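You operate a simulated robot arm through the tools that you are given. There is no shell and no other tool. Be economical: measure what you need, move in short steps, check, and stop when the job is done.

The job below is to be done with a simulated two-armed robot. You get a single attempt, and the scene is never put back.

Task
Run the red nut and the blue nut down to 60 NM.
Fine: set the cordless wrench's dial first; it ends standing on the trestle.
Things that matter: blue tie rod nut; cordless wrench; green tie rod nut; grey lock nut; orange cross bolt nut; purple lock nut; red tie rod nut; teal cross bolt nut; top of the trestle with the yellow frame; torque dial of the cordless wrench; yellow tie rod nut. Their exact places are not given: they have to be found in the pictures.

Only the result counts: the job must be done as asked and must still hold three seconds after the hand-in. Knocking over, shifting, dropping, spilling or breaking anything else fails it.

Robot
Two 7-joint arms with two-finger parallel grippers on one trunk, on a base that drives. Base frame: it is fixed to the floor where the robot stands at the start and does not move with it; the origin is under the middle of the robot, x ahead of it, y to its left, z up. Readings come in mm, degrees, newtons and seconds.
The left shoulder is at the start at [20, 138, 1225], the right one opposite. With the tool pointing down near the work surface each hand reaches from about 100 to 460 mm from the robot's upright axis, wherever it stands, measured 20 degrees to its own side. Places, roughly: blue tie rod nut [-200, -300, 700]; green tie rod nut [-200, -500, 700]; grey lock nut [-100, -500, 800]; orange cross bolt nut [100, -300, 700]; purple lock nut [-700, -500, 800]; red tie rod nut [-600, -300, 700]; teal cross bolt nut [100, -500, 700]; top of the trestle with the yellow frame [700, -400, 700]; torque dial of the cordless wrench [500, -200, 900]; yellow tie rod nut [-600, -500, 700]. Payload 1.57 kg a hand.
Tool frame (each hand has its own): the origin (TCP) lies between the finger pads and is the grasp point; the fingertips stand 30 mm ahead of it; z points along the fingers, y is the line along which they close. The gripper opens to 80 mm. The fingers are 17 mm wide and 12 mm thick; the gripper's body (40 by 82 mm) begins 80 mm behind the TCP.
Orientation is that of the tool frame in the base frame, as [roll, pitch, yaw] about the fixed x, y, z axes, in that order (R = Rz(yaw) Ry(pitch) Rx(roll)). With the fingers straight down and closing along the base's y, the tool's x points along the base's -x, its y along +y and its z along -z.

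Tools
- The arms move only by the tool nudge_tool. It takes "left_increments", "right_increments" or both (then of equal length, played together; a hand with none holds still); each is a list of rows, each a list of 7 numbers: the shift along the tool's x, y, z in units of 250 mm (1.0 is 250 mm), then the turn, a rotation vector about the tool's x, y, z in units of 90 degrees (1.0 is 90 degrees), then the gripper command, from -1 (fully open) to 1 (shut), values between in proportion. In form: [[tx, ty, tz, wx, wy, wz, hand], ...]. A call has 1 to 12 rows; each row is the pose to reach, as a shift and turn from the pose commanded when the call began, along the tool's axes at that moment. A call with a number of a shift or a turn outside -1 to 1 is refused whole. Each row takes 0.2 s and may step no farther than 50 mm and 8.6 degrees from the row before; otherwise, or with a gripper value out of range, the whole call is refused. A pose out of reach is approached as far as the arm can. The call stops where the force on the tool passes 40 N (or 10 N more than at its start, if that is more) or the arm is blocked; 0.2 s more then pass. The fingers move at their own pace (about 45 mm/s each) and stop on an object; they squeeze with about 43 N. The grip force told is the motor's: it shows also when the fingers shut on nothing. Time passes only in rows, and 0.2 s behind the last, so rows that repeat a pose let the fingers close. It gives the time, the measured TCP pose, the force on the tool (base axes), the opening and the grip force at its end, in the units of the frame above (readings bear some noise), with the torque about the TCP (base axes, N m) and any sound that the robot's microphone picked up, and new pictures: "views" is both (left out), scene, wrist or none (wrist: the cameras of the hands that moved).
- Cameras (640 x 400 px; columns grow to the right, rows downward): "scene" is now at [163.1, -64, 1128.8]; the picture's right is [-0.70, -0.71, 0.00], its down [-0.31, 0.30, -0.90] and it looks along [0.64, -0.64, -0.43] (base axes); focal length 214 px, centre (320, 200). "left" rides on the left gripper at [72, 7, -122] in its tool frame; the picture's right is [-0.09, 1.00, 0.00], its down [-0.84, -0.08, -0.54] and it looks along [-0.54, -0.05, 0.84] (tool axes); focal length 238 px, centre (320, 200). "right" rides on the right gripper at [72, -7, -122] in its tool frame; the picture's right is [0.09, 1.00, 0.00], its down [-0.84, 0.08, -0.54] and it looks along [-0.54, 0.05, 0.84] (tool axes); focal length 238 px, centre (320, 200).
- slide_trunk(by): slides the trunk up (or, below 0, down) by that many mm; the arms and the scene camera ride with it, the base frame stays. It gives what a move gives, with no picture.
- roll_base(legs): drives the robot by 1 to 6 legs, each [ahead, left, turn to the left] in mm, mm and degrees, along the robot's own axes; the way and the turn of a leg run together, so that a leg with both is an arc; at most 1500 mm and 180 degrees a leg. The arms and the cameras ride along, it lands a little off, and it stops where it bumps. It gives what a move gives, and a new picture of the scene camera.
- head_to(pan, tilt): turns the head with the scene camera to pan (to the left, within 60 degrees either way) and tilt (down, from -29 to 69), counted from straight ahead of the robot. It gives what a move gives, and a new picture of the scene camera.
- locate(camera, pixels): for up to 12 pixels [column, row] of the newest picture of that camera ("zoom" is the newest enlarged one), the place [x, y, z] in the base frame of the surface seen there, good to about 2 mm, but the place of the scene camera against the robot may be out by one fixed shift of up to 12 mm in any direction. The clock stands still meanwhile.
- close_up(camera, box): a new picture of the part [left, top, right, bottom] of that camera's present view, enlarged. The clock stands still meanwhile.
- close_job(): hands the job in; it is judged then, once.

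Work in short steps. Measure before you move; look again where a grasp or a placing could have gone wrong, and mend it. You have 80 turns and 260 pictures in all, those below and enlarged ones among them. Open the grippers and draw the arms clear of the work before you hand the job in, unless the task says otherwise; then end with one line.

The tools are called as name(argument=value, ...) on one line, values as JSON. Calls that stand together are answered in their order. nudge_tool: Moves the arms, as the interface text tells. Its arguments: {"type":"object","properties":{"left_increments":{"type":"array"},"right_increments":{"type":"array"},"views":{"type":"string","enum":["both","scene","wrist","none"]}},"required":[]} The other tools are called the same way: slide_trunk (by) slides the trunk up or down; roll_base (legs) drives the base; head_to (pan, tilt) turns the head that bears the scene camera; locate (camera, pixels) gives the place of the surface under pixels of a picture; close_up (camera, box) takes an enlarged picture of a part of a camera's view; close_job () hands the job in.

At the start:

```text
time_s: 0.0
left_eef_pos: [227.2, -12.6, 1142.1]
left_ee_rot: [179.6, -17.2, -179.9]
left_ft_force: [-0.8, 0.4, 0.4]
left_moment: [-0.02, -0.01, -0.03]
left_width: 79.6
left_gripper_force: 0.2
right_eef_pos: [185.9, -273.9, 1070.9]
right_ee_rot: [-173.7, -19.8, 179.4]
right_ft_force: [-0.1, 0.2, 0.3]
right_moment: [0.0, -0.01, 0.0]
right_width: 79.7
right_gripper_force: 0.0
trunk travel left (down, up): [-600.0, 640.0]
robot x, y, heading: [1.8, 0.7, 0.1]
head pan, tilt: [-44.8, 25.5]
```

scene: 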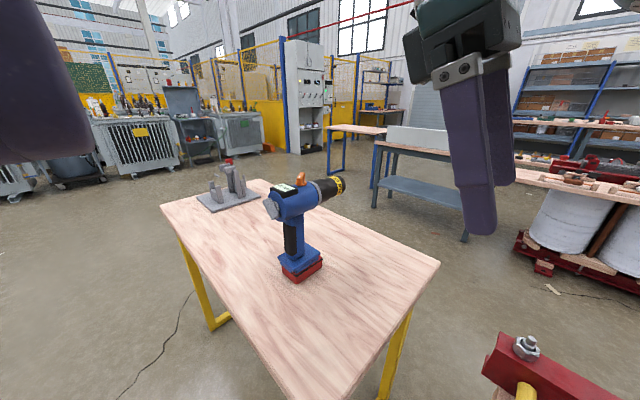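
right: 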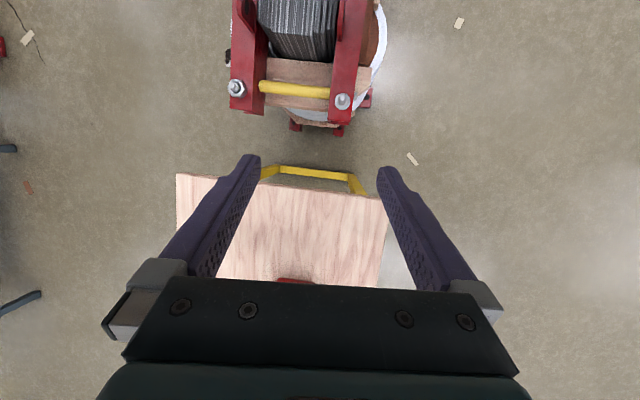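
left: 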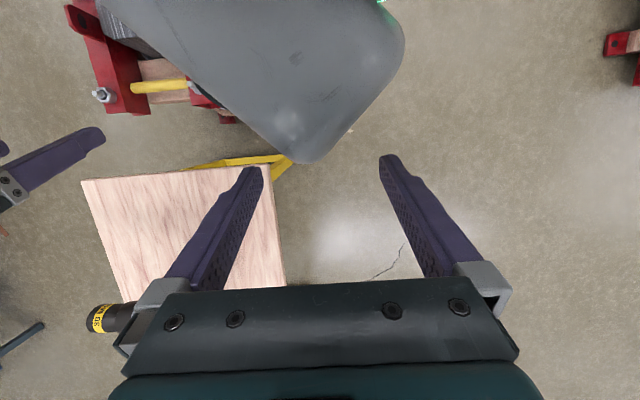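

The wrench stands on the trestle at about (300,230). I enlarge it and locate points on it.

close_up(camera="scene", box=[240, 150, 370, 290])

locate(camera="scene", pixels=[[285, 187], [301, 176], [335, 187], [273, 208], [291, 235], [300, 265], [303, 276], [165, 206], [437, 264], [260, 182], [228, 195], [526, 345]])

```text
2.86 times, centred on (305, 220) of scene
```

zoom: 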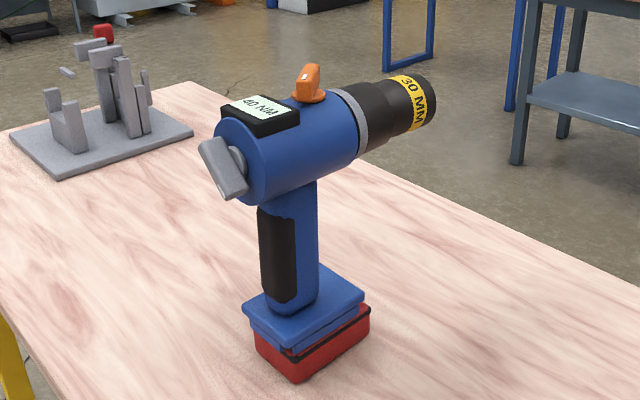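

```text
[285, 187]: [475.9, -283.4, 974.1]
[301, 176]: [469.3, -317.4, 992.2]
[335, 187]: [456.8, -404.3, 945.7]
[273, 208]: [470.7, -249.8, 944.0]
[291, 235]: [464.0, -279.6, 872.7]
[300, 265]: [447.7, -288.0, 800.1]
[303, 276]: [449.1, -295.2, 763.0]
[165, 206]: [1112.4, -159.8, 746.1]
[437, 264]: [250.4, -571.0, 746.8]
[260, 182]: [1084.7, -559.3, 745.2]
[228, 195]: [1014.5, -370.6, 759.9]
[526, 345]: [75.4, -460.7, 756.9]
```

The display reads about "40 NM" and the socket says 30 MM; I look closer at display, dial, and the frame with nuts.

close_up(camera="scene", box=[262, 170, 312, 220])

close_up(camera="right", box=[200, 0, 420, 140])

head_to(pan=-60, tilt=40)

```text
8.00 times, centred on (287, 195) of scene
```

zoom: 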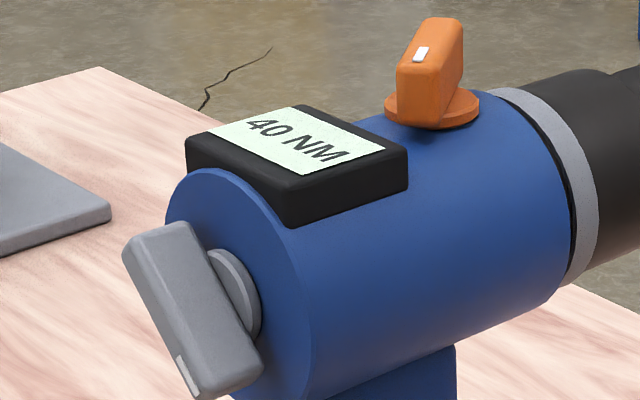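

```text
2.86 times, centred on (310, 70) of right
```

zoom: 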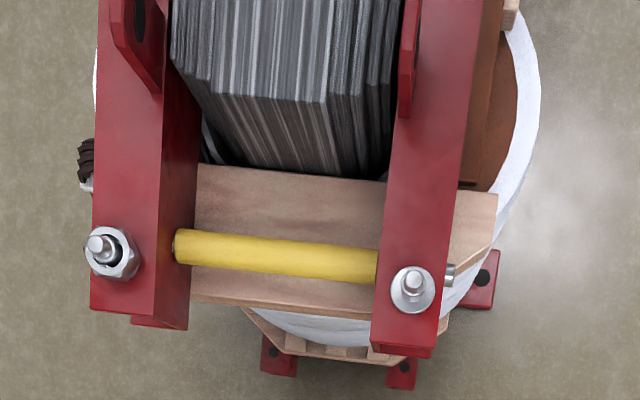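

```text
time_s: 0.8
left_eef_pos: [226.6, -12.4, 1142.8]
left_ee_rot: [179.5, -17.3, -179.9]
left_ft_force: [0.1, -0.2, 0.6]
left_moment: [-0.02, 0.0, 0.0]
left_width: 80.1
left_gripper_force: 0.2
right_eef_pos: [185.5, -276.0, 1070.7]
right_ee_rot: [-173.7, -19.9, 179.4]
right_ft_force: [-0.7, 0.0, 0.4]
right_moment: [0.01, -0.02, 0.03]
right_width: 80.1
right_gripper_force: 0.2
trunk travel left (down, up): [-600.0, 640.0]
robot x, y, heading: [-2.2, -0.3, -0.2]
head pan, tilt: [-60.0, 40.0]
```

scene: 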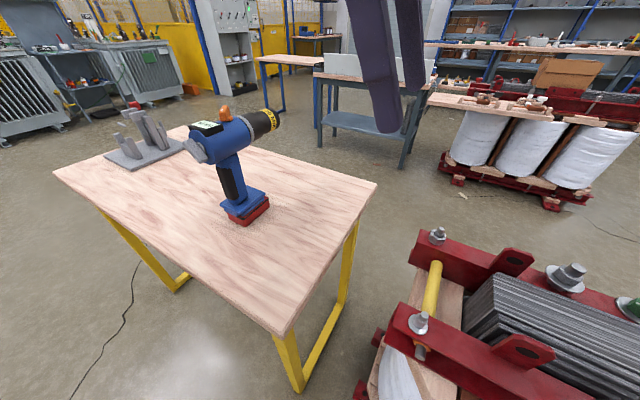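

The transformer frame stands to the right; I need to see all its nuts. I turn the robot in place to the right, arms high, to look at it.

roll_base(legs=[[0, 0, -60]])

```text
time_s: 3.9
left_eef_pos: [94.6, -205.1, 1142.6]
left_ee_rot: [179.6, -17.3, 118.2]
left_ft_force: [0.2, 0.6, 0.7]
left_moment: [0.0, 0.0, -0.01]
left_width: 80.0
left_gripper_force: 0.1
right_eef_pos: [-154.7, -292.1, 1070.7]
right_ee_rot: [-173.7, -20.1, 117.6]
right_ft_force: [0.7, -0.1, 0.6]
right_moment: [-0.02, -0.03, -0.01]
right_width: 80.2
right_gripper_force: 0.2
trunk travel left (down, up): [-600.0, 640.0]
robot x, y, heading: [0.9, 2.1, -62.1]
head pan, tilt: [-60.0, 40.0]
```

scene: 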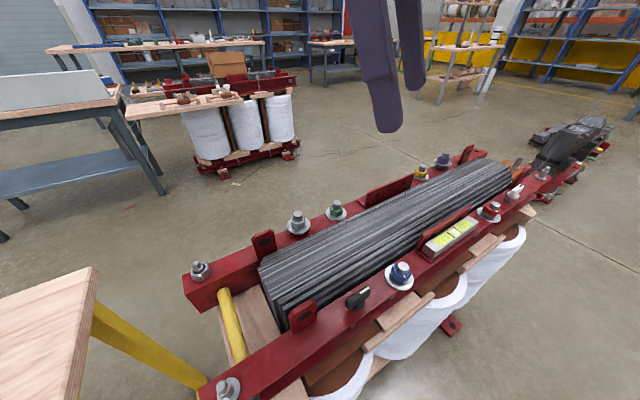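

Blue nut at (401,272), red at (490,210), with a label and a black object on the near clamp. I zoom and locate.

close_up(camera="scene", box=[330, 180, 550, 320])

close_up(camera="scene", box=[420, 200, 500, 250])

locate(camera="scene", pixels=[[403, 267], [400, 275], [399, 284], [491, 205], [490, 211], [357, 298], [226, 386], [199, 267], [298, 215], [336, 207], [515, 190], [300, 314]])

```text
2.86 times, centred on (440, 250) of scene
```

zoom: 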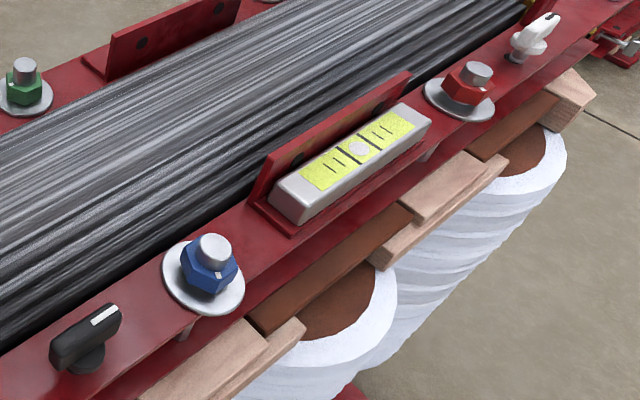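

```text
8.00 times, centred on (460, 225) of scene
```

zoom: 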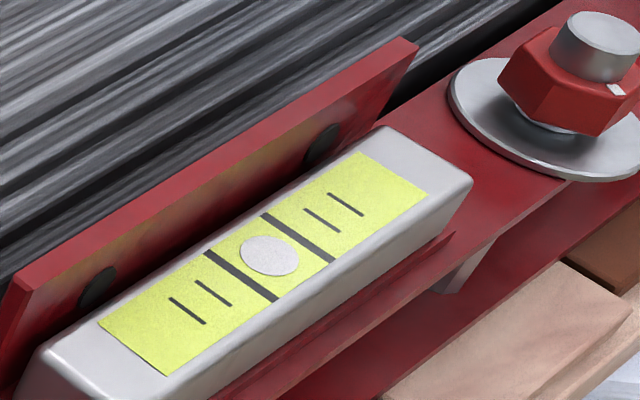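

```text
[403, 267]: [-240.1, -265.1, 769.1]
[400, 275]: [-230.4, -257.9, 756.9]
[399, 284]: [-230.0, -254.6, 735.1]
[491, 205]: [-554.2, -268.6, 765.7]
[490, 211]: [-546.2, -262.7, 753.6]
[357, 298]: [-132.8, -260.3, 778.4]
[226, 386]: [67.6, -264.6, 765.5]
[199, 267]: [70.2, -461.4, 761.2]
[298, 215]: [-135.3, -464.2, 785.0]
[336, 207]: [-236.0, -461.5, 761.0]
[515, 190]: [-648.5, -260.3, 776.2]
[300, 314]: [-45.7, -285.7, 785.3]
```

The nuts' studs are vertical; a level sits on the beam between red and blue. I will work the wrench from the north side (heading -90), so the hand can take the handle from behind and later point straight down. Driving there.

roll_base(legs=[[0, 0, -28], [-200, 0, 0], [0, 420, 0]])

head_to(pan=0, tilt=35)

```text
time_s: 9.1
left_eef_pos: [410.2, -29.3, 1141.9]
left_ee_rot: [179.6, -17.4, 89.6]
left_ft_force: [0.3, 0.2, -0.6]
left_moment: [-0.01, 0.0, -0.03]
left_width: 80.1
left_gripper_force: 0.0
right_eef_pos: [149.3, 14.2, 1071.2]
right_ee_rot: [-173.7, -20.0, 89.1]
right_ft_force: [0.6, 0.1, -0.5]
right_moment: [0.02, -0.01, 0.02]
right_width: 79.6
right_gripper_force: 0.1
trunk travel left (down, up): [-600.0, 640.0]
robot x, y, heading: [427.4, 196.1, -90.4]
head pan, tilt: [-60.0, 40.0]
```

scene: 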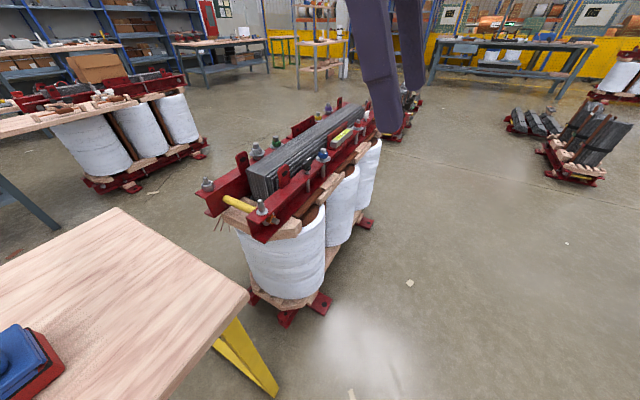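

```text
time_s: 10.4
left_eef_pos: [418.7, -30.5, 1142.6]
left_ee_rot: [177.7, -17.1, 90.0]
left_ft_force: [70.2, -10.9, 0.8]
left_moment: [-0.62, -0.41, -1.17]
left_width: 80.4
left_gripper_force: 0.5
right_eef_pos: [148.3, 14.7, 1071.8]
right_ee_rot: [-173.7, -20.2, 89.1]
right_ft_force: [-0.2, 0.6, 0.3]
right_moment: [0.02, 0.02, 0.0]
right_width: 80.1
right_gripper_force: 0.0
trunk travel left (down, up): [-600.0, 640.0]
robot x, y, heading: [423.8, 194.2, -90.3]
head pan, tilt: [0.0, 35.0]
```

scene: 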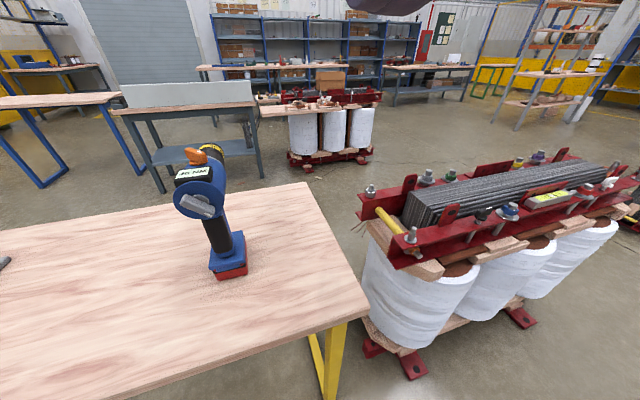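

The left hand (70 N) is touching the head after the pan. I move the left arm out to its left.

nudge_tool(left_increments=[[0, 0.15, 0, 0, 0, 0, -1], [0, 0.3, 0, 0, 0, 0, -1], [0, 0.45, 0, 0, 0, 0, -1], [0, 0.6, 0, 0, 0, 0, -1], [0, 0.75, 0, 0, 0, 0, -1], [0, 0.9, 0, 0, 0, 0, -1]], views="scene")

close_up(camera="scene", box=[150, 130, 280, 290])

```text
time_s: 11.4
left_eef_pos: [555.2, -16.7, 1104.9]
left_ee_rot: [169.4, -24.6, 92.6]
left_ft_force: [0.0, 0.2, 0.6]
left_moment: [-0.01, 0.0, 0.01]
left_width: 80.1
left_gripper_force: 0.1
right_eef_pos: [147.4, 14.2, 1070.9]
right_ee_rot: [-173.6, -20.1, 89.1]
right_ft_force: [0.4, 0.1, 0.3]
right_moment: [-0.04, 0.0, -0.03]
right_width: 79.9
right_gripper_force: 0.0
trunk travel left (down, up): [-600.0, 640.0]
robot x, y, heading: [423.3, 197.4, -90.3]
head pan, tilt: [0.0, 35.0]
stopped in row 4 (left hand): the arm was blocked; the commanded pose is now the measured one
```

scene: 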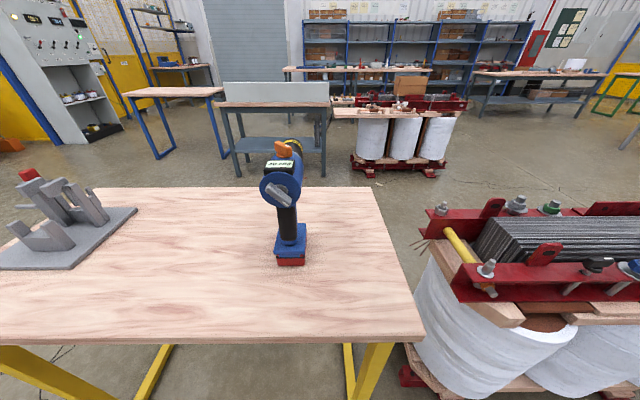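

```text
2.50 times, centred on (215, 210) of scene
```

zoom: 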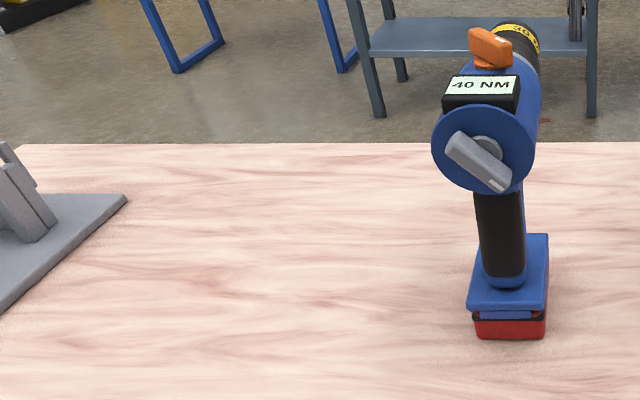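

The wrench is seen from behind: dial at about (279,193), mark at its lower-right end. I measure it from a tight enlarged view.

close_up(camera="scene", box=[240, 130, 330, 270])

locate(camera="scene", pixels=[[262, 190], [270, 184], [280, 192], [289, 199], [300, 188], [280, 175], [280, 225], [297, 225], [280, 240], [305, 235], [290, 262], [281, 150]])

```text
2.86 times, centred on (285, 200) of scene
```

zoom: 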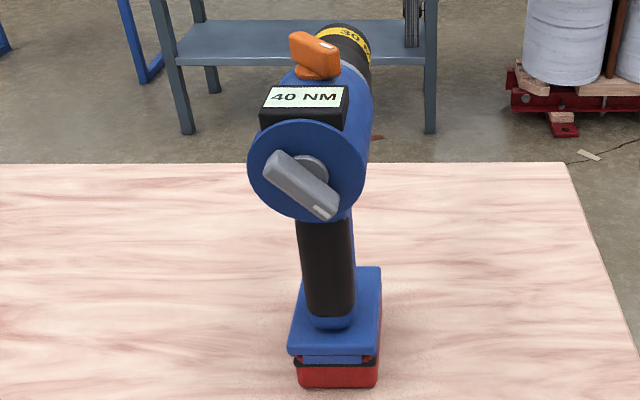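

```text
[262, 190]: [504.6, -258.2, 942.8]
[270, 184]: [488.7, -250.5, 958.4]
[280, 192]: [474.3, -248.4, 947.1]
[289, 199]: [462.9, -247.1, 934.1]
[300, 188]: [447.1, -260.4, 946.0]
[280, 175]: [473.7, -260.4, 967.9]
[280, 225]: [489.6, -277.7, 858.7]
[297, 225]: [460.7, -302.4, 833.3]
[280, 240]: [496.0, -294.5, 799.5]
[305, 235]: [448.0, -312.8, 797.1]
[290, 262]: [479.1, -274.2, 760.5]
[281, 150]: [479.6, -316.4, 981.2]
```

The wrench should be on the right hand's side; I shift the base about 130 mm left and lower the trunk 100 mm.

roll_base(legs=[[0, 135, 0]])

slide_trunk(by=-100)

```text
time_s: 12.7
left_eef_pos: [687.4, -15.8, 1104.3]
left_ee_rot: [169.5, -24.7, 92.5]
left_ft_force: [-0.1, 0.3, -0.7]
left_moment: [-0.03, 0.0, -0.04]
left_width: 79.9
left_gripper_force: 0.0
right_eef_pos: [280.8, 13.4, 1070.3]
right_ee_rot: [-173.7, -20.0, 89.2]
right_ft_force: [0.4, -0.3, 0.2]
right_moment: [0.01, -0.01, 0.02]
right_width: 79.9
right_gripper_force: 0.1
trunk travel left (down, up): [-600.0, 640.0]
robot x, y, heading: [558.3, 194.7, -90.3]
head pan, tilt: [0.0, 35.0]
```

scene: 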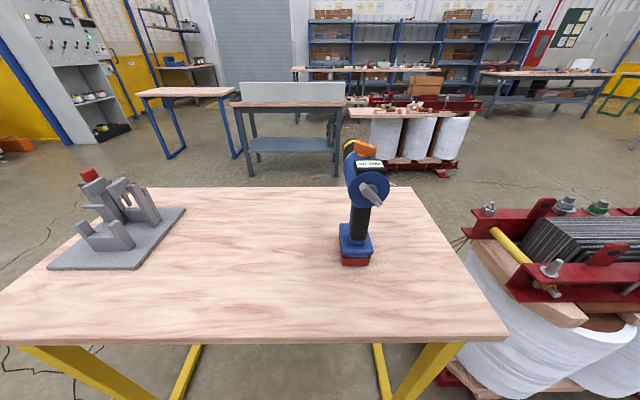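

```text
time_s: 14.0
left_eef_pos: [685.9, -16.7, 1003.7]
left_ee_rot: [169.3, -24.6, 92.5]
left_ft_force: [0.4, -0.2, -0.1]
left_moment: [0.0, -0.01, -0.01]
left_width: 79.8
left_gripper_force: 0.1
right_eef_pos: [280.0, 13.6, 969.5]
right_ee_rot: [-173.7, -20.0, 89.0]
right_ft_force: [-0.1, 0.4, -0.2]
right_moment: [0.01, 0.0, 0.01]
right_width: 79.9
right_gripper_force: 0.1
trunk travel left (down, up): [-500.0, 740.0]
robot x, y, heading: [556.7, 193.6, -90.4]
head pan, tilt: [0.0, 35.0]
```

I turn the right hand from pointing down toward pointing ahead while bringing it nearer the wrench.

nudge_tool(right_increments=[[-0.023, 0.034, -0.024, 0, -0.09, 0, -1], [-0.046, 0.069, -0.048, 0, -0.18, 0, -1], [-0.069, 0.103, -0.072, 0, -0.27, 0, -1], [-0.092, 0.138, -0.096, 0, -0.36, 0, -1], [-0.115, 0.172, -0.12, 0, -0.45, 0, -1], [-0.138, 0.207, -0.143, 0, -0.54, 0, -1], [-0.161, 0.241, -0.167, 0, -0.63, 0, -1], [-0.184, 0.276, -0.191, 0, -0.72, 0, -1], [-0.207, 0.31, -0.215, 0, -0.81, 0, -1], [-0.23, 0.345, -0.239, 0, -0.9, 0, -1], [-0.253, 0.379, -0.263, 0, -0.99, 0, -1]], views="both")

```text
time_s: 15.1
left_eef_pos: [686.5, -17.0, 1003.2]
left_ee_rot: [169.4, -24.8, 92.5]
left_ft_force: [0.6, -0.2, 0.1]
left_moment: [0.01, -0.03, 0.01]
left_width: 80.1
left_gripper_force: 0.0
right_eef_pos: [305.7, -20.3, 957.8]
right_ee_rot: [-171.9, 2.0, 92.4]
right_ft_force: [-0.5, 0.5, 0.4]
right_moment: [0.0, 0.0, 0.02]
right_width: 79.7
right_gripper_force: 0.1
right hand out of reach, approached as far as the arm can: row 3, 4, 5
trunk travel left (down, up): [-500.0, 740.0]
robot x, y, heading: [553.1, 197.5, -90.5]
head pan, tilt: [0.0, 35.0]
stopped in row 5 (right hand): the arm was blocked; the commanded pose is now the measured one
```

scene: 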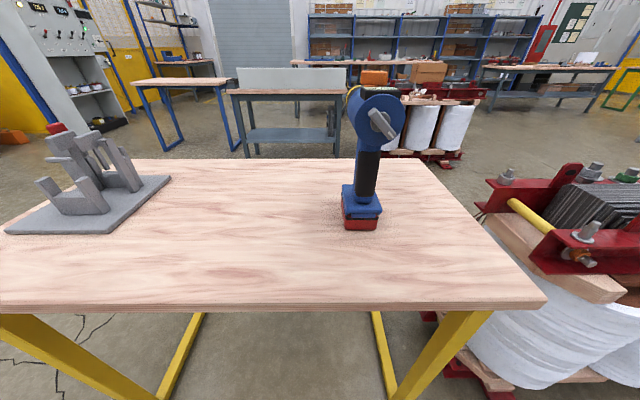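
right: 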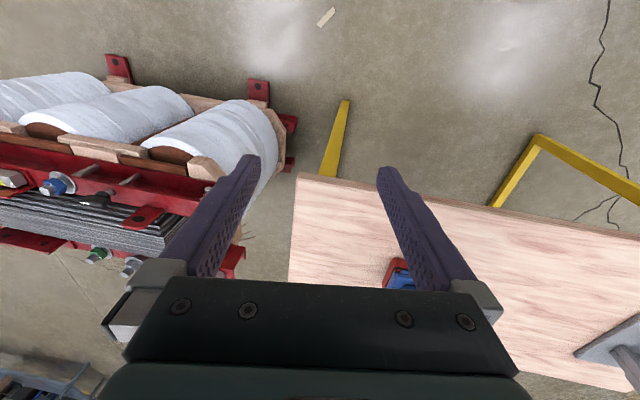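

The tool-forward turn is out of reach close to the body; I extend ahead first with a partial tilt.

nudge_tool(right_increments=[[-0.08, 0.097, 0, 0, 0, 0, -1], [-0.18, 0.19, 0, 0, 0, 0, -1], [-0.28, 0.29, 0, 0, -0.06, 0, -1], [-0.37, 0.387, 0, 0, -0.14, 0, -1], [-0.46, 0.48, 0, 0, -0.22, 0, -1], [-0.54, 0.58, 0, 0, -0.3, 0, -1], [-0.58, 0.58, 0, 0, -0.38, 0, -1], [-0.58, 0.58, 0, 0, -0.46, 0, -1]], views="wrist")

```text
time_s: 16.9
left_eef_pos: [688.5, -17.4, 1004.7]
left_ee_rot: [169.4, -24.7, 92.4]
left_ft_force: [0.0, -0.4, 0.6]
left_moment: [-0.02, 0.01, 0.01]
left_width: 79.9
left_gripper_force: 0.1
right_eef_pos: [455.8, -160.3, 945.1]
right_ee_rot: [-168.9, 43.0, 99.5]
right_ft_force: [0.1, -0.5, -0.2]
right_moment: [-0.01, -0.02, 0.04]
right_width: 80.2
right_gripper_force: 0.1
trunk travel left (down, up): [-500.0, 740.0]
robot x, y, heading: [554.7, 195.9, -90.4]
head pan, tilt: [0.0, 35.0]
```

right: 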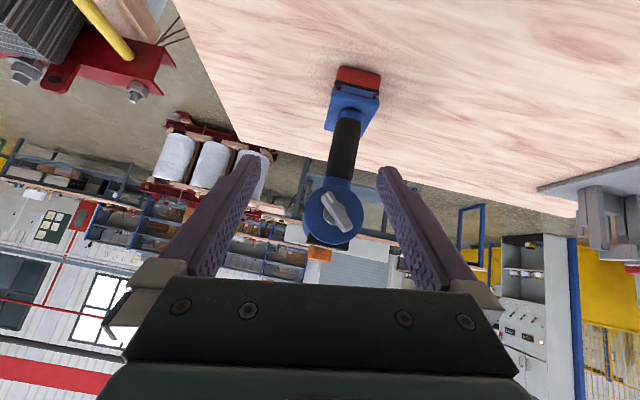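

The wrist camera now sees the wrench (upside down). I measure handle, dial and base in it.

locate(camera="right", pixels=[[324, 200], [336, 213], [347, 229], [310, 215], [360, 212], [333, 160], [345, 130], [355, 160], [336, 80], [380, 88], [330, 115], [374, 108]])

close_up(camera="right", box=[290, 60, 400, 250])

```text
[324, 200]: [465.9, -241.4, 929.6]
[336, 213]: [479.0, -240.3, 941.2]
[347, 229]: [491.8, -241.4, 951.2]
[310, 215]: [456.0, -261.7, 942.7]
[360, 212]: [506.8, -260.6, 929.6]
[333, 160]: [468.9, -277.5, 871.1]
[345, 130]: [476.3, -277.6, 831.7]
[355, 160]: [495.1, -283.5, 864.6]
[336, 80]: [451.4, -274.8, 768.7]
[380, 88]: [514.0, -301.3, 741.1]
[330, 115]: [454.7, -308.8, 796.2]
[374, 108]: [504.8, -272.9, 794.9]
```

```text
2.11 times, centred on (345, 155) of right
```

zoom: 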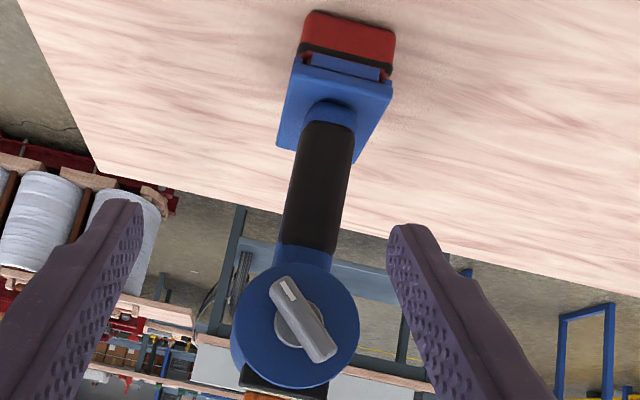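

Dial centre ≈ (479,-240,941), bar from (466,930) to (492,951), white mark at the lower −x end. I turn the right hand to point straight at the dial with the fingers across the bar.

nudge_tool(right_increments=[[-0.015, 0.011, 0.014, 0.026, -0.06, -0.054, -1], [-0.029, 0.022, 0.029, 0.052, -0.12, -0.108, -1], [-0.044, 0.033, 0.043, 0.078, -0.18, -0.163, -1], [-0.058, 0.044, 0.058, 0.104, -0.24, -0.217, -1], [-0.073, 0.055, 0.072, 0.129, -0.3, -0.271, -1], [-0.087, 0.066, 0.086, 0.155, -0.361, -0.325, -1], [-0.102, 0.077, 0.1, 0.181, -0.421, -0.38, -1], [-0.116, 0.088, 0.115, 0.207, -0.481, -0.434, -1], [-0.116, 0.088, 0.115, 0.207, -0.481, -0.434, -1]], views="both")

```text
time_s: 18.9
left_eef_pos: [686.4, -17.3, 1004.9]
left_ee_rot: [169.5, -24.7, 92.5]
left_ft_force: [-0.4, -0.5, 0.1]
left_moment: [0.0, 0.03, 0.02]
left_width: 80.0
left_gripper_force: 0.1
right_eef_pos: [478.5, -199.4, 940.1]
right_ee_rot: [-90.2, 39.7, -179.9]
right_ft_force: [0.3, 0.5, 0.0]
right_moment: [0.01, 0.02, 0.03]
right_width: 79.9
right_gripper_force: 0.1
trunk travel left (down, up): [-500.0, 740.0]
robot x, y, heading: [557.8, 194.3, -90.2]
head pan, tilt: [0.0, 35.0]
```

scene: 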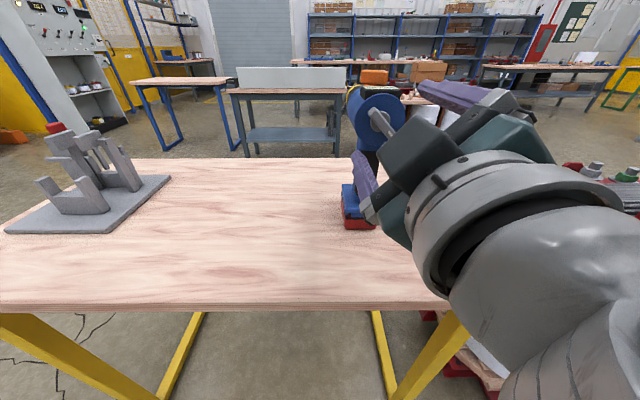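
right: 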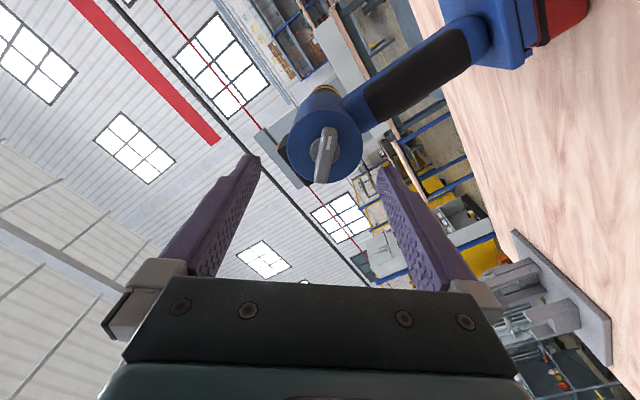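

The bar lies centred between the fingers; I check its exact place before closing in.

locate(camera="right", pixels=[[329, 133], [325, 155], [319, 178], [310, 150], [345, 150]])

close_up(camera="right", box=[275, 80, 375, 200])

close_up(camera="scene", box=[335, 70, 425, 150])

```text
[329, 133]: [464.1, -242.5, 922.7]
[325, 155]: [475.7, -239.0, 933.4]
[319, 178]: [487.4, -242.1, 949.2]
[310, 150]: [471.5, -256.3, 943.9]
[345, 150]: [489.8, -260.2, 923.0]
```

```text
3.33 times, centred on (325, 140) of right
```

zoom: 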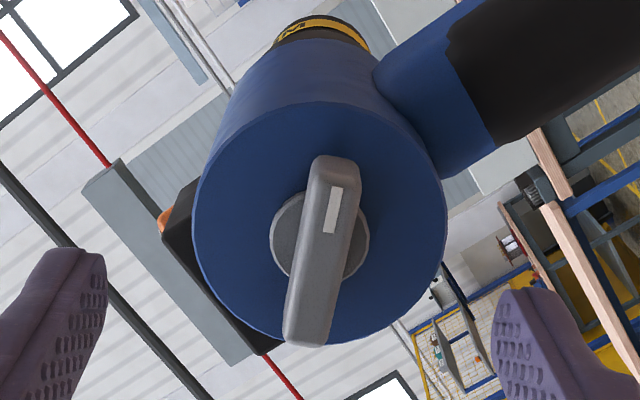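

```text
5.00 times, centred on (380, 110) of scene
```

zoom: 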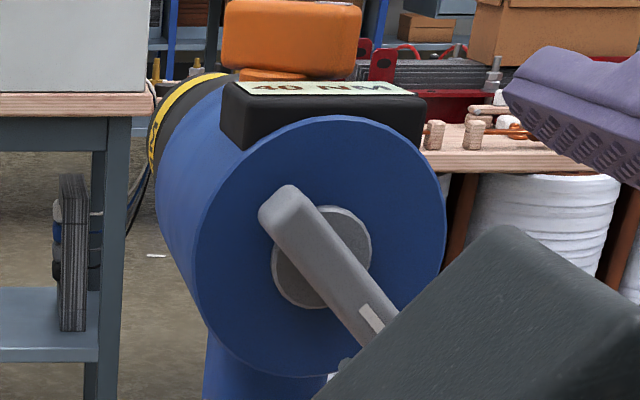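

I align 9° more, advance to y≈-224 and close on the bar.

nudge_tool(right_increments=[[0.019, 0.006, 0.03, 0, 0, 0.05, -1], [0.019, 0.006, 0.06, 0, 0, 0.095, -1], [0.019, 0.006, 0.098, 0, 0, 0.095, -1], [0.019, 0.006, 0.098, 0, 0, 0.095, 0], [0.019, 0.006, 0.098, 0, 0, 0.095, 0.3], [0.019, 0.006, 0.098, 0, 0, 0.095, 1], [0.019, 0.006, 0.098, 0, 0, 0.095, 1], [0.019, 0.006, 0.098, 0, 0, 0.095, 1], [0.019, 0.006, 0.098, 0, 0, 0.095, 1]], views="both")

close_up(camera="scene", box=[335, 70, 425, 150])

```text
time_s: 20.9
left_eef_pos: [687.3, -15.6, 1004.1]
left_ee_rot: [169.5, -24.7, 92.5]
left_ft_force: [-0.2, 0.8, 0.2]
left_moment: [-0.02, 0.02, 0.03]
left_width: 79.9
left_gripper_force: 0.0
right_eef_pos: [474.6, -223.2, 935.7]
right_ee_rot: [-90.3, 48.3, 179.9]
right_ft_force: [0.1, 1.0, 0.2]
right_moment: [0.5, 0.05, 0.06]
right_width: 10.7
right_gripper_force: 28.8
trunk travel left (down, up): [-500.0, 740.0]
robot x, y, heading: [554.9, 195.1, -90.4]
head pan, tilt: [0.0, 35.0]
```

scene: 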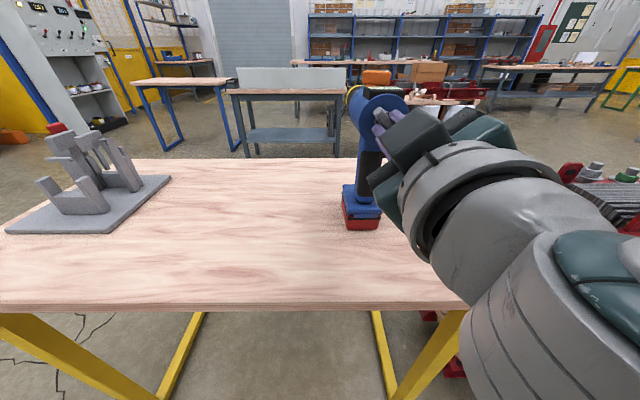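
right: 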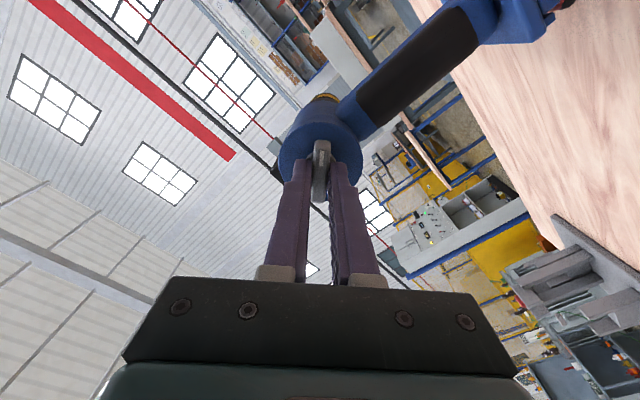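

```text
5.00 times, centred on (380, 110) of scene
```

zoom: 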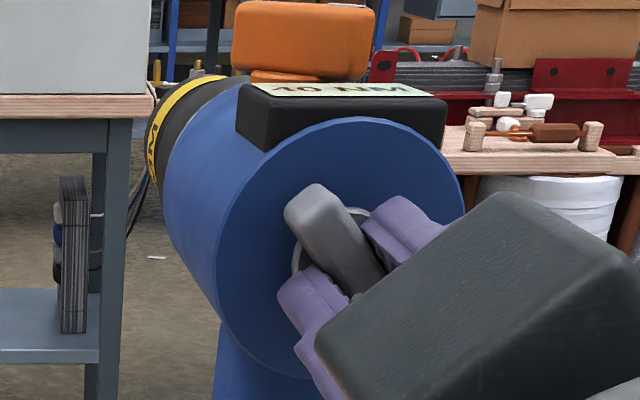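

The bar is gripped (10.7 mm). I twist about 16° clockwise (seen from the robot) as a trial and read the display.

nudge_tool(right_increments=[[0, 0, 0, 0, 0, 0.06, 1], [0, 0, 0, 0, 0, 0.12, 1], [0, 0, 0, 0, 0, 0.18, 1], [0, 0, 0, 0, 0, 0.18, 1]], views="scene")

close_up(camera="scene", box=[335, 70, 425, 150])

```text
time_s: 21.9
left_eef_pos: [686.3, -16.0, 1004.6]
left_ee_rot: [169.3, -24.8, 92.6]
left_ft_force: [-0.1, -0.4, 0.0]
left_moment: [0.0, 0.01, -0.03]
left_width: 80.0
left_gripper_force: 0.1
right_eef_pos: [475.5, -223.5, 935.0]
right_ee_rot: [-90.6, 64.7, 179.4]
right_ft_force: [-0.3, -0.3, -4.4]
right_moment: [0.83, 0.02, 0.01]
right_width: 10.5
right_gripper_force: 27.5
trunk travel left (down, up): [-500.0, 740.0]
robot x, y, heading: [550.6, 197.1, -90.4]
head pan, tilt: [0.0, 35.0]
```

scene: 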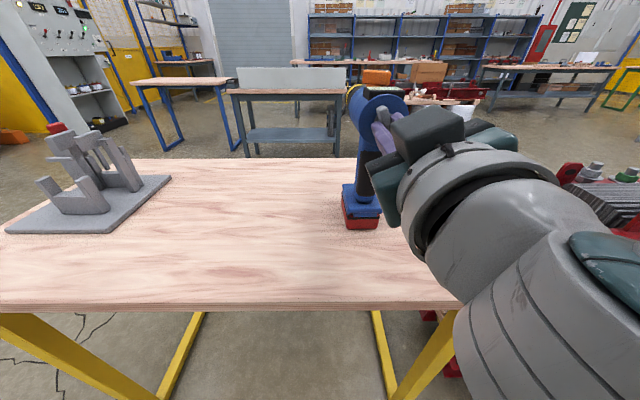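

```text
5.00 times, centred on (380, 110) of scene
```

zoom: 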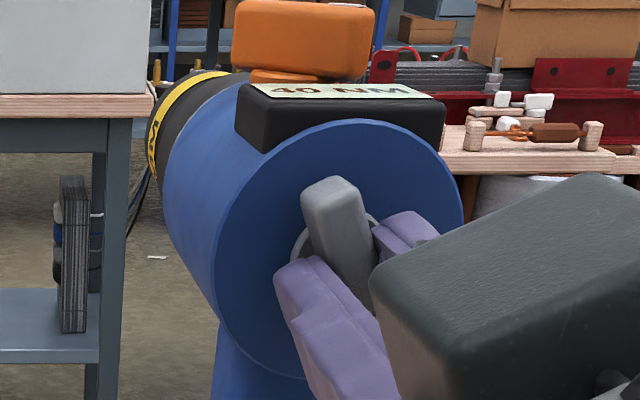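

The dial turns freely and the wrench stands still; display still 40. I twist further.

nudge_tool(right_increments=[[0, 0, 0, 0, 0, 0.06, 1], [0, 0, 0, 0, 0, 0.12, 1], [0, 0, 0, 0, 0, 0.17, 1], [0, 0, 0, 0, 0, 0.17, 1]], views="none")

close_up(camera="scene", box=[345, 70, 425, 120])

```text
time_s: 22.9
left_eef_pos: [686.7, -16.9, 1003.9]
left_ee_rot: [169.4, -24.9, 92.5]
left_ft_force: [-0.2, 0.7, -0.2]
left_moment: [0.03, -0.01, 0.01]
left_width: 79.8
left_gripper_force: 0.1
right_eef_pos: [475.3, -224.6, 936.1]
right_ee_rot: [-91.1, 79.9, 178.9]
right_ft_force: [0.4, 0.5, -4.0]
right_moment: [0.85, 0.02, -0.01]
right_width: 10.4
right_gripper_force: 28.8
trunk travel left (down, up): [-500.0, 740.0]
robot x, y, heading: [555.5, 195.2, -90.6]
head pan, tilt: [0.0, 35.0]
```

```text
8.00 times, centred on (385, 95) of scene
```

zoom: 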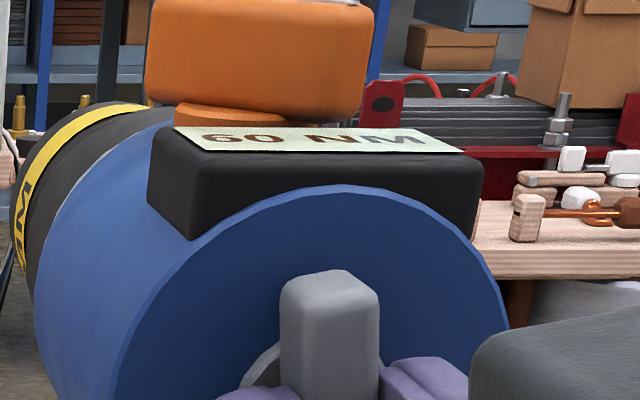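

The display now reads 60 NM. I release, back off, and verify before going on.

nudge_tool(right_increments=[[0, 0, 0, 0, 0, 0, 0.3], [0, 0, 0, 0, 0, 0, -1], [0, 0, 0, 0, 0, 0, -1], [0, 0, 0, 0, 0, 0, -1], [0, 0, -0.1, 0, 0, 0.05, -1], [0, 0, -0.25, 0, 0, 0.11, -1]], views="both")

close_up(camera="scene", box=[360, 75, 410, 105])

close_up(camera="right", box=[260, 60, 400, 240])

```text
time_s: 24.2
left_eef_pos: [686.9, -15.5, 1004.7]
left_ee_rot: [169.3, -24.8, 92.5]
left_ft_force: [1.2, -0.5, 0.5]
left_moment: [0.02, 0.01, 0.02]
left_width: 80.0
left_gripper_force: 0.0
right_eef_pos: [475.7, -161.5, 935.3]
right_ee_rot: [-131.2, 89.8, 138.9]
right_ft_force: [-0.3, 0.0, -0.1]
right_moment: [0.01, -0.03, 0.01]
right_width: 79.9
right_gripper_force: 0.1
trunk travel left (down, up): [-500.0, 740.0]
robot x, y, heading: [555.4, 195.6, -90.3]
head pan, tilt: [0.0, 35.0]
```

scene: 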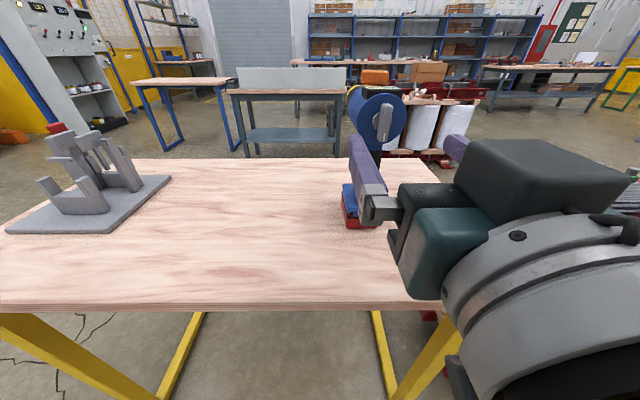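
right: 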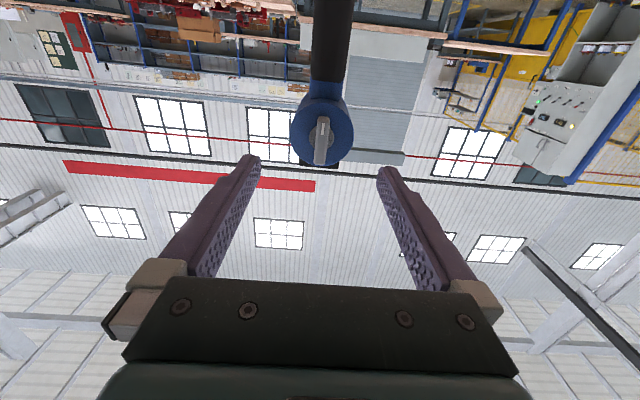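

```text
12.80 times, centred on (385, 90) of scene
```

zoom: 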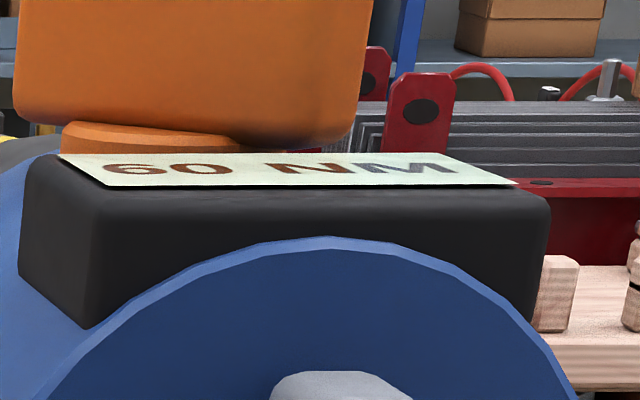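

```text
2.22 times, centred on (330, 150) of right
```

zoom: 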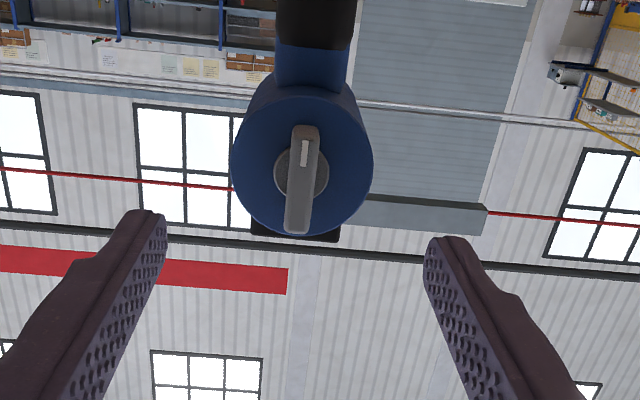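

60 NM is confirmed. Now measure the handle in the wrist view.

locate(camera="right", pixels=[[314, 8], [331, 8], [351, 8], [312, 50], [330, 50], [347, 50], [309, 75], [345, 75], [330, 20], [290, 133], [354, 133]])

```text
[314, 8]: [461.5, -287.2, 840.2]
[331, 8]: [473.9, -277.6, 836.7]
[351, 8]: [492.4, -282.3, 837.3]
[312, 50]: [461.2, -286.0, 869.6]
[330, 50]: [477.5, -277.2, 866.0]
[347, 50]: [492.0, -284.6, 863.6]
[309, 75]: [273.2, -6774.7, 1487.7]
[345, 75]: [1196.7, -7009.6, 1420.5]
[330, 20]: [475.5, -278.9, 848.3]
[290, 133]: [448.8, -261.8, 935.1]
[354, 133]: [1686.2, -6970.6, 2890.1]
```

Handle centre ≈ (477, -293), rear face y -277.5, 31 mm wide. I lower 80 mm, advance to y -290 and grip it at z ≈ 855.

nudge_tool(right_increments=[[0.16, 0.003, 0, 0, 0, 0, -1], [0.32, 0.005, 0, 0, 0, 0, -1], [0.32, 0.005, 0.15, 0, 0, 0, -1], [0.32, 0.005, 0.3, 0, 0, 0, -1], [0.32, 0.005, 0.42, 0, 0, 0, -1], [0.32, 0.005, 0.514, 0, 0, 0, -1], [0.32, 0.005, 0.514, 0, 0, 0, -1]], views="both")

```text
time_s: 25.9
left_eef_pos: [687.4, -16.0, 1003.9]
left_ee_rot: [169.3, -24.6, 92.5]
left_ft_force: [1.2, 0.8, -0.7]
left_moment: [-0.02, -0.03, 0.01]
left_width: 79.9
left_gripper_force: 0.0
right_eef_pos: [477.6, -288.7, 854.5]
right_ee_rot: [-123.0, 89.7, 147.1]
right_ft_force: [0.6, -0.3, 0.5]
right_moment: [0.01, -0.06, 0.01]
right_width: 80.0
right_gripper_force: 0.0
trunk travel left (down, up): [-500.0, 740.0]
robot x, y, heading: [556.7, 196.6, -90.9]
head pan, tilt: [0.0, 35.0]
```

scene: 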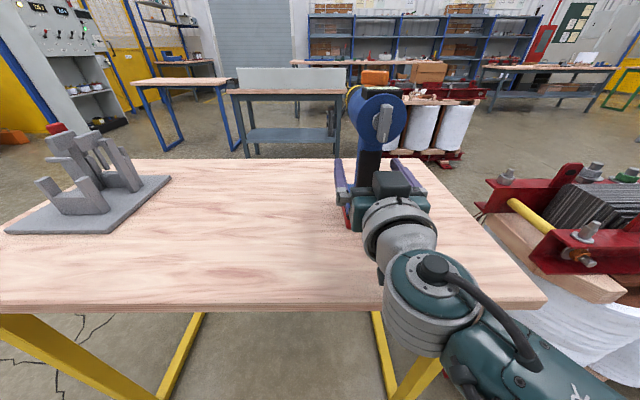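
right: 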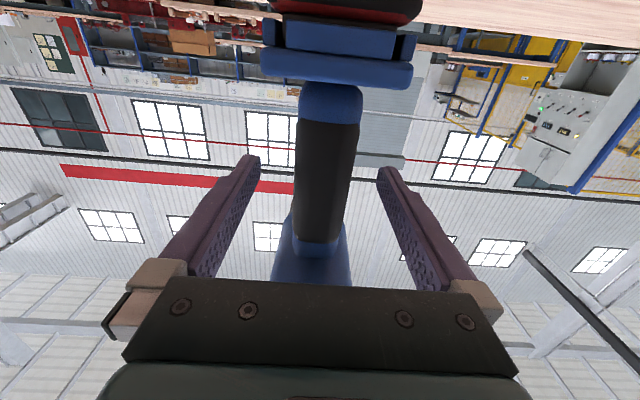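

The handle is centred between the fingers. I close and lift 50 mm.

nudge_tool(right_increments=[[0, 0, 0, 0, 0, 0, 0.2], [0, 0, 0, 0, 0, 0, 1], [0, 0, 0, 0, 0, 0, 1], [0, 0, 0, 0, 0, 0, 1], [0, 0, 0, 0, 0, 0, 1], [-0.04, 0, 0, 0, 0, 0, 1], [-0.12, 0, 0, 0, 0, 0, 1], [-0.2, 0, 0, 0, 0, 0, 1]], views="both")

```text
time_s: 27.6
left_eef_pos: [686.9, -14.6, 1003.7]
left_ee_rot: [169.4, -24.8, 92.4]
left_ft_force: [0.6, -1.4, -0.7]
left_moment: [-0.04, 0.0, -0.01]
left_width: 80.0
left_gripper_force: 0.1
right_eef_pos: [475.8, -287.4, 903.3]
right_ee_rot: [-139.6, 89.7, 130.3]
right_ft_force: [-0.1, -0.1, -8.8]
right_moment: [0.33, 0.0, 0.01]
right_width: 31.6
right_gripper_force: 40.0
trunk travel left (down, up): [-500.0, 740.0]
robot x, y, heading: [552.8, 197.1, -90.6]
head pan, tilt: [0.0, 35.0]
```

scene: 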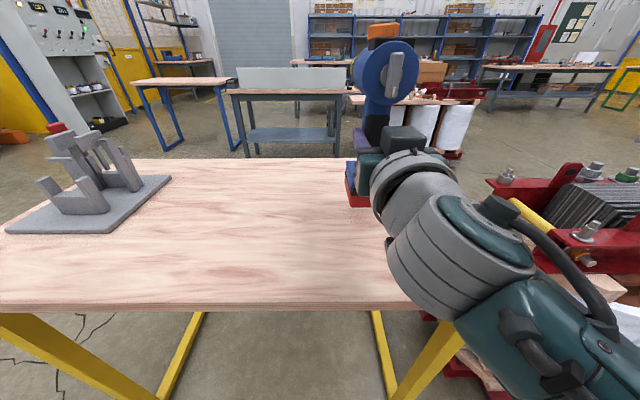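
right: 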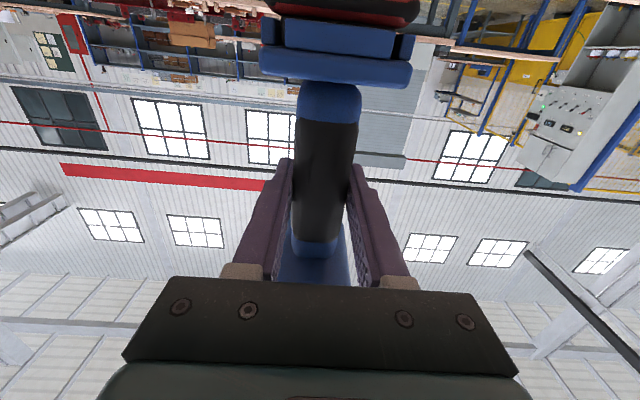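

Held firmly (8.8 N, 31.6 mm). I raise the trunk 100 mm, then pitch the hand down 90° so the socket points down.

slide_trunk(by=100)

nudge_tool(right_increments=[[0, 0, -0.027, 0, 0.0833, 0, 1], [0, 0, -0.053, 0, 0.1667, 0, 1], [0, 0, -0.08, 0, 0.25, 0, 1], [0, 0, -0.107, 0, 0.3333, 0, 1], [0, 0, -0.133, 0, 0.4167, 0, 1], [0, 0, -0.16, 0, 0.5, 0, 1], [0, 0, -0.187, 0, 0.5833, 0, 1], [0, 0, -0.213, 0, 0.6667, 0, 1], [0, 0, -0.24, 0, 0.75, 0, 1], [0, 0, -0.267, 0, 0.8333, 0, 1], [0, 0, -0.293, 0, 0.9167, 0, 1], [0, 0, -0.32, 0, 1.0, 0, 1]], views="both")

```text
time_s: 29.0
left_eef_pos: [686.8, -16.0, 1102.5]
left_ee_rot: [169.4, -24.8, 92.4]
left_ft_force: [0.3, -0.9, 0.4]
left_moment: [-0.02, -0.01, -0.03]
left_width: 80.1
left_gripper_force: 0.0
right_eef_pos: [475.6, -287.7, 1004.2]
right_ee_rot: [-135.6, 89.7, 134.5]
right_ft_force: [1.2, -0.5, -8.2]
right_moment: [0.31, 0.01, 0.02]
right_width: 31.8
right_gripper_force: 39.8
trunk travel left (down, up): [-600.0, 640.0]
robot x, y, heading: [554.9, 196.5, -90.5]
head pan, tilt: [0.0, 35.0]
```

```text
time_s: 31.6
left_eef_pos: [687.6, -16.1, 1104.3]
left_ee_rot: [169.4, -24.8, 92.6]
left_ft_force: [-0.2, -0.8, 0.4]
left_moment: [-0.01, -0.05, 0.01]
left_width: 80.1
left_gripper_force: 0.0
right_eef_pos: [479.8, -231.2, 992.1]
right_ee_rot: [-179.8, -0.4, 90.0]
right_ft_force: [0.5, 0.6, -9.3]
right_moment: [-0.02, -0.01, -0.03]
right_width: 31.7
right_gripper_force: 40.3
right hand out of reach, approached as far as the arm can: row 10, 11, 12
trunk travel left (down, up): [-600.0, 640.0]
robot x, y, heading: [559.4, 198.7, -90.3]
head pan, tilt: [0.0, 35.0]
```

scene: 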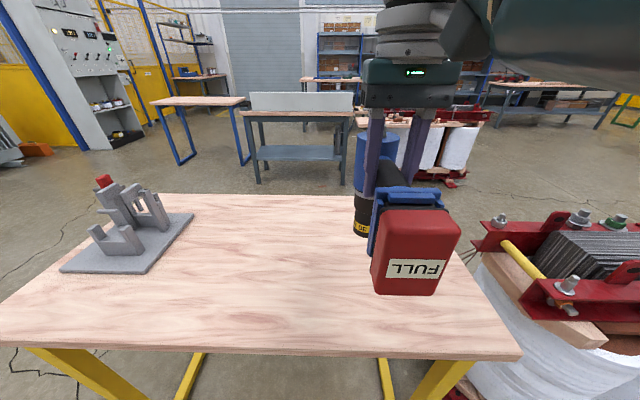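
right: 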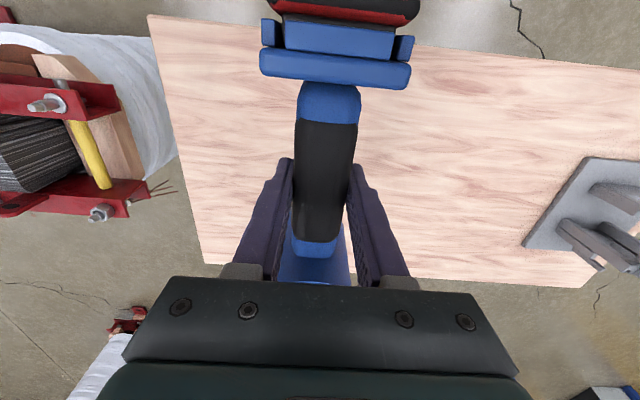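

The socket now points straight down, battery reading FULL. I drive right along the transformer to the red nut, hand high above everything.

roll_base(legs=[[0, -980, 0]])

head_to(pan=-15, tilt=45)

```text
time_s: 36.7
left_eef_pos: [-299.5, -13.1, 1104.1]
left_ee_rot: [169.5, -24.7, 93.1]
left_ft_force: [0.1, 0.4, 0.5]
left_moment: [0.0, 0.0, -0.04]
left_width: 80.0
left_gripper_force: 0.2
right_eef_pos: [-504.0, -230.3, 993.1]
right_ee_rot: [-179.8, -0.2, 90.8]
right_ft_force: [-0.1, -0.4, -7.5]
right_moment: [-0.05, 0.0, -0.01]
right_width: 31.4
right_gripper_force: 40.5
trunk travel left (down, up): [-600.0, 640.0]
robot x, y, heading: [-432.4, 203.4, -89.8]
head pan, tilt: [0.0, 35.0]
```

scene: 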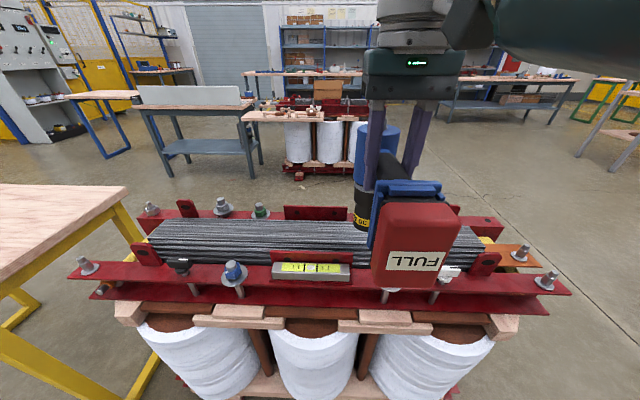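

```text
time_s: 37.5
left_eef_pos: [-299.2, -13.2, 1104.1]
left_ee_rot: [169.5, -24.8, 93.2]
left_ft_force: [-0.4, 0.7, -0.2]
left_moment: [-0.02, 0.0, -0.01]
left_width: 79.9
left_gripper_force: 0.1
right_eef_pos: [-509.3, -232.2, 989.7]
right_ee_rot: [-179.4, -0.5, 90.2]
right_ft_force: [0.0, 0.5, -9.6]
right_moment: [-0.04, -0.01, -0.03]
right_width: 31.9
right_gripper_force: 40.6
trunk travel left (down, up): [-600.0, 640.0]
robot x, y, heading: [-431.8, 196.3, -89.8]
head pan, tilt: [-15.0, 45.0]
```

scene: 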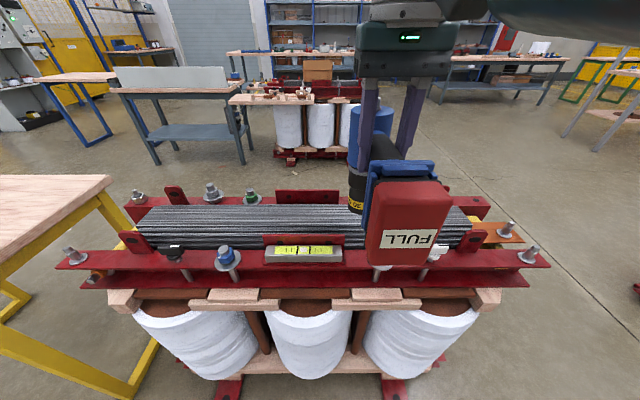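

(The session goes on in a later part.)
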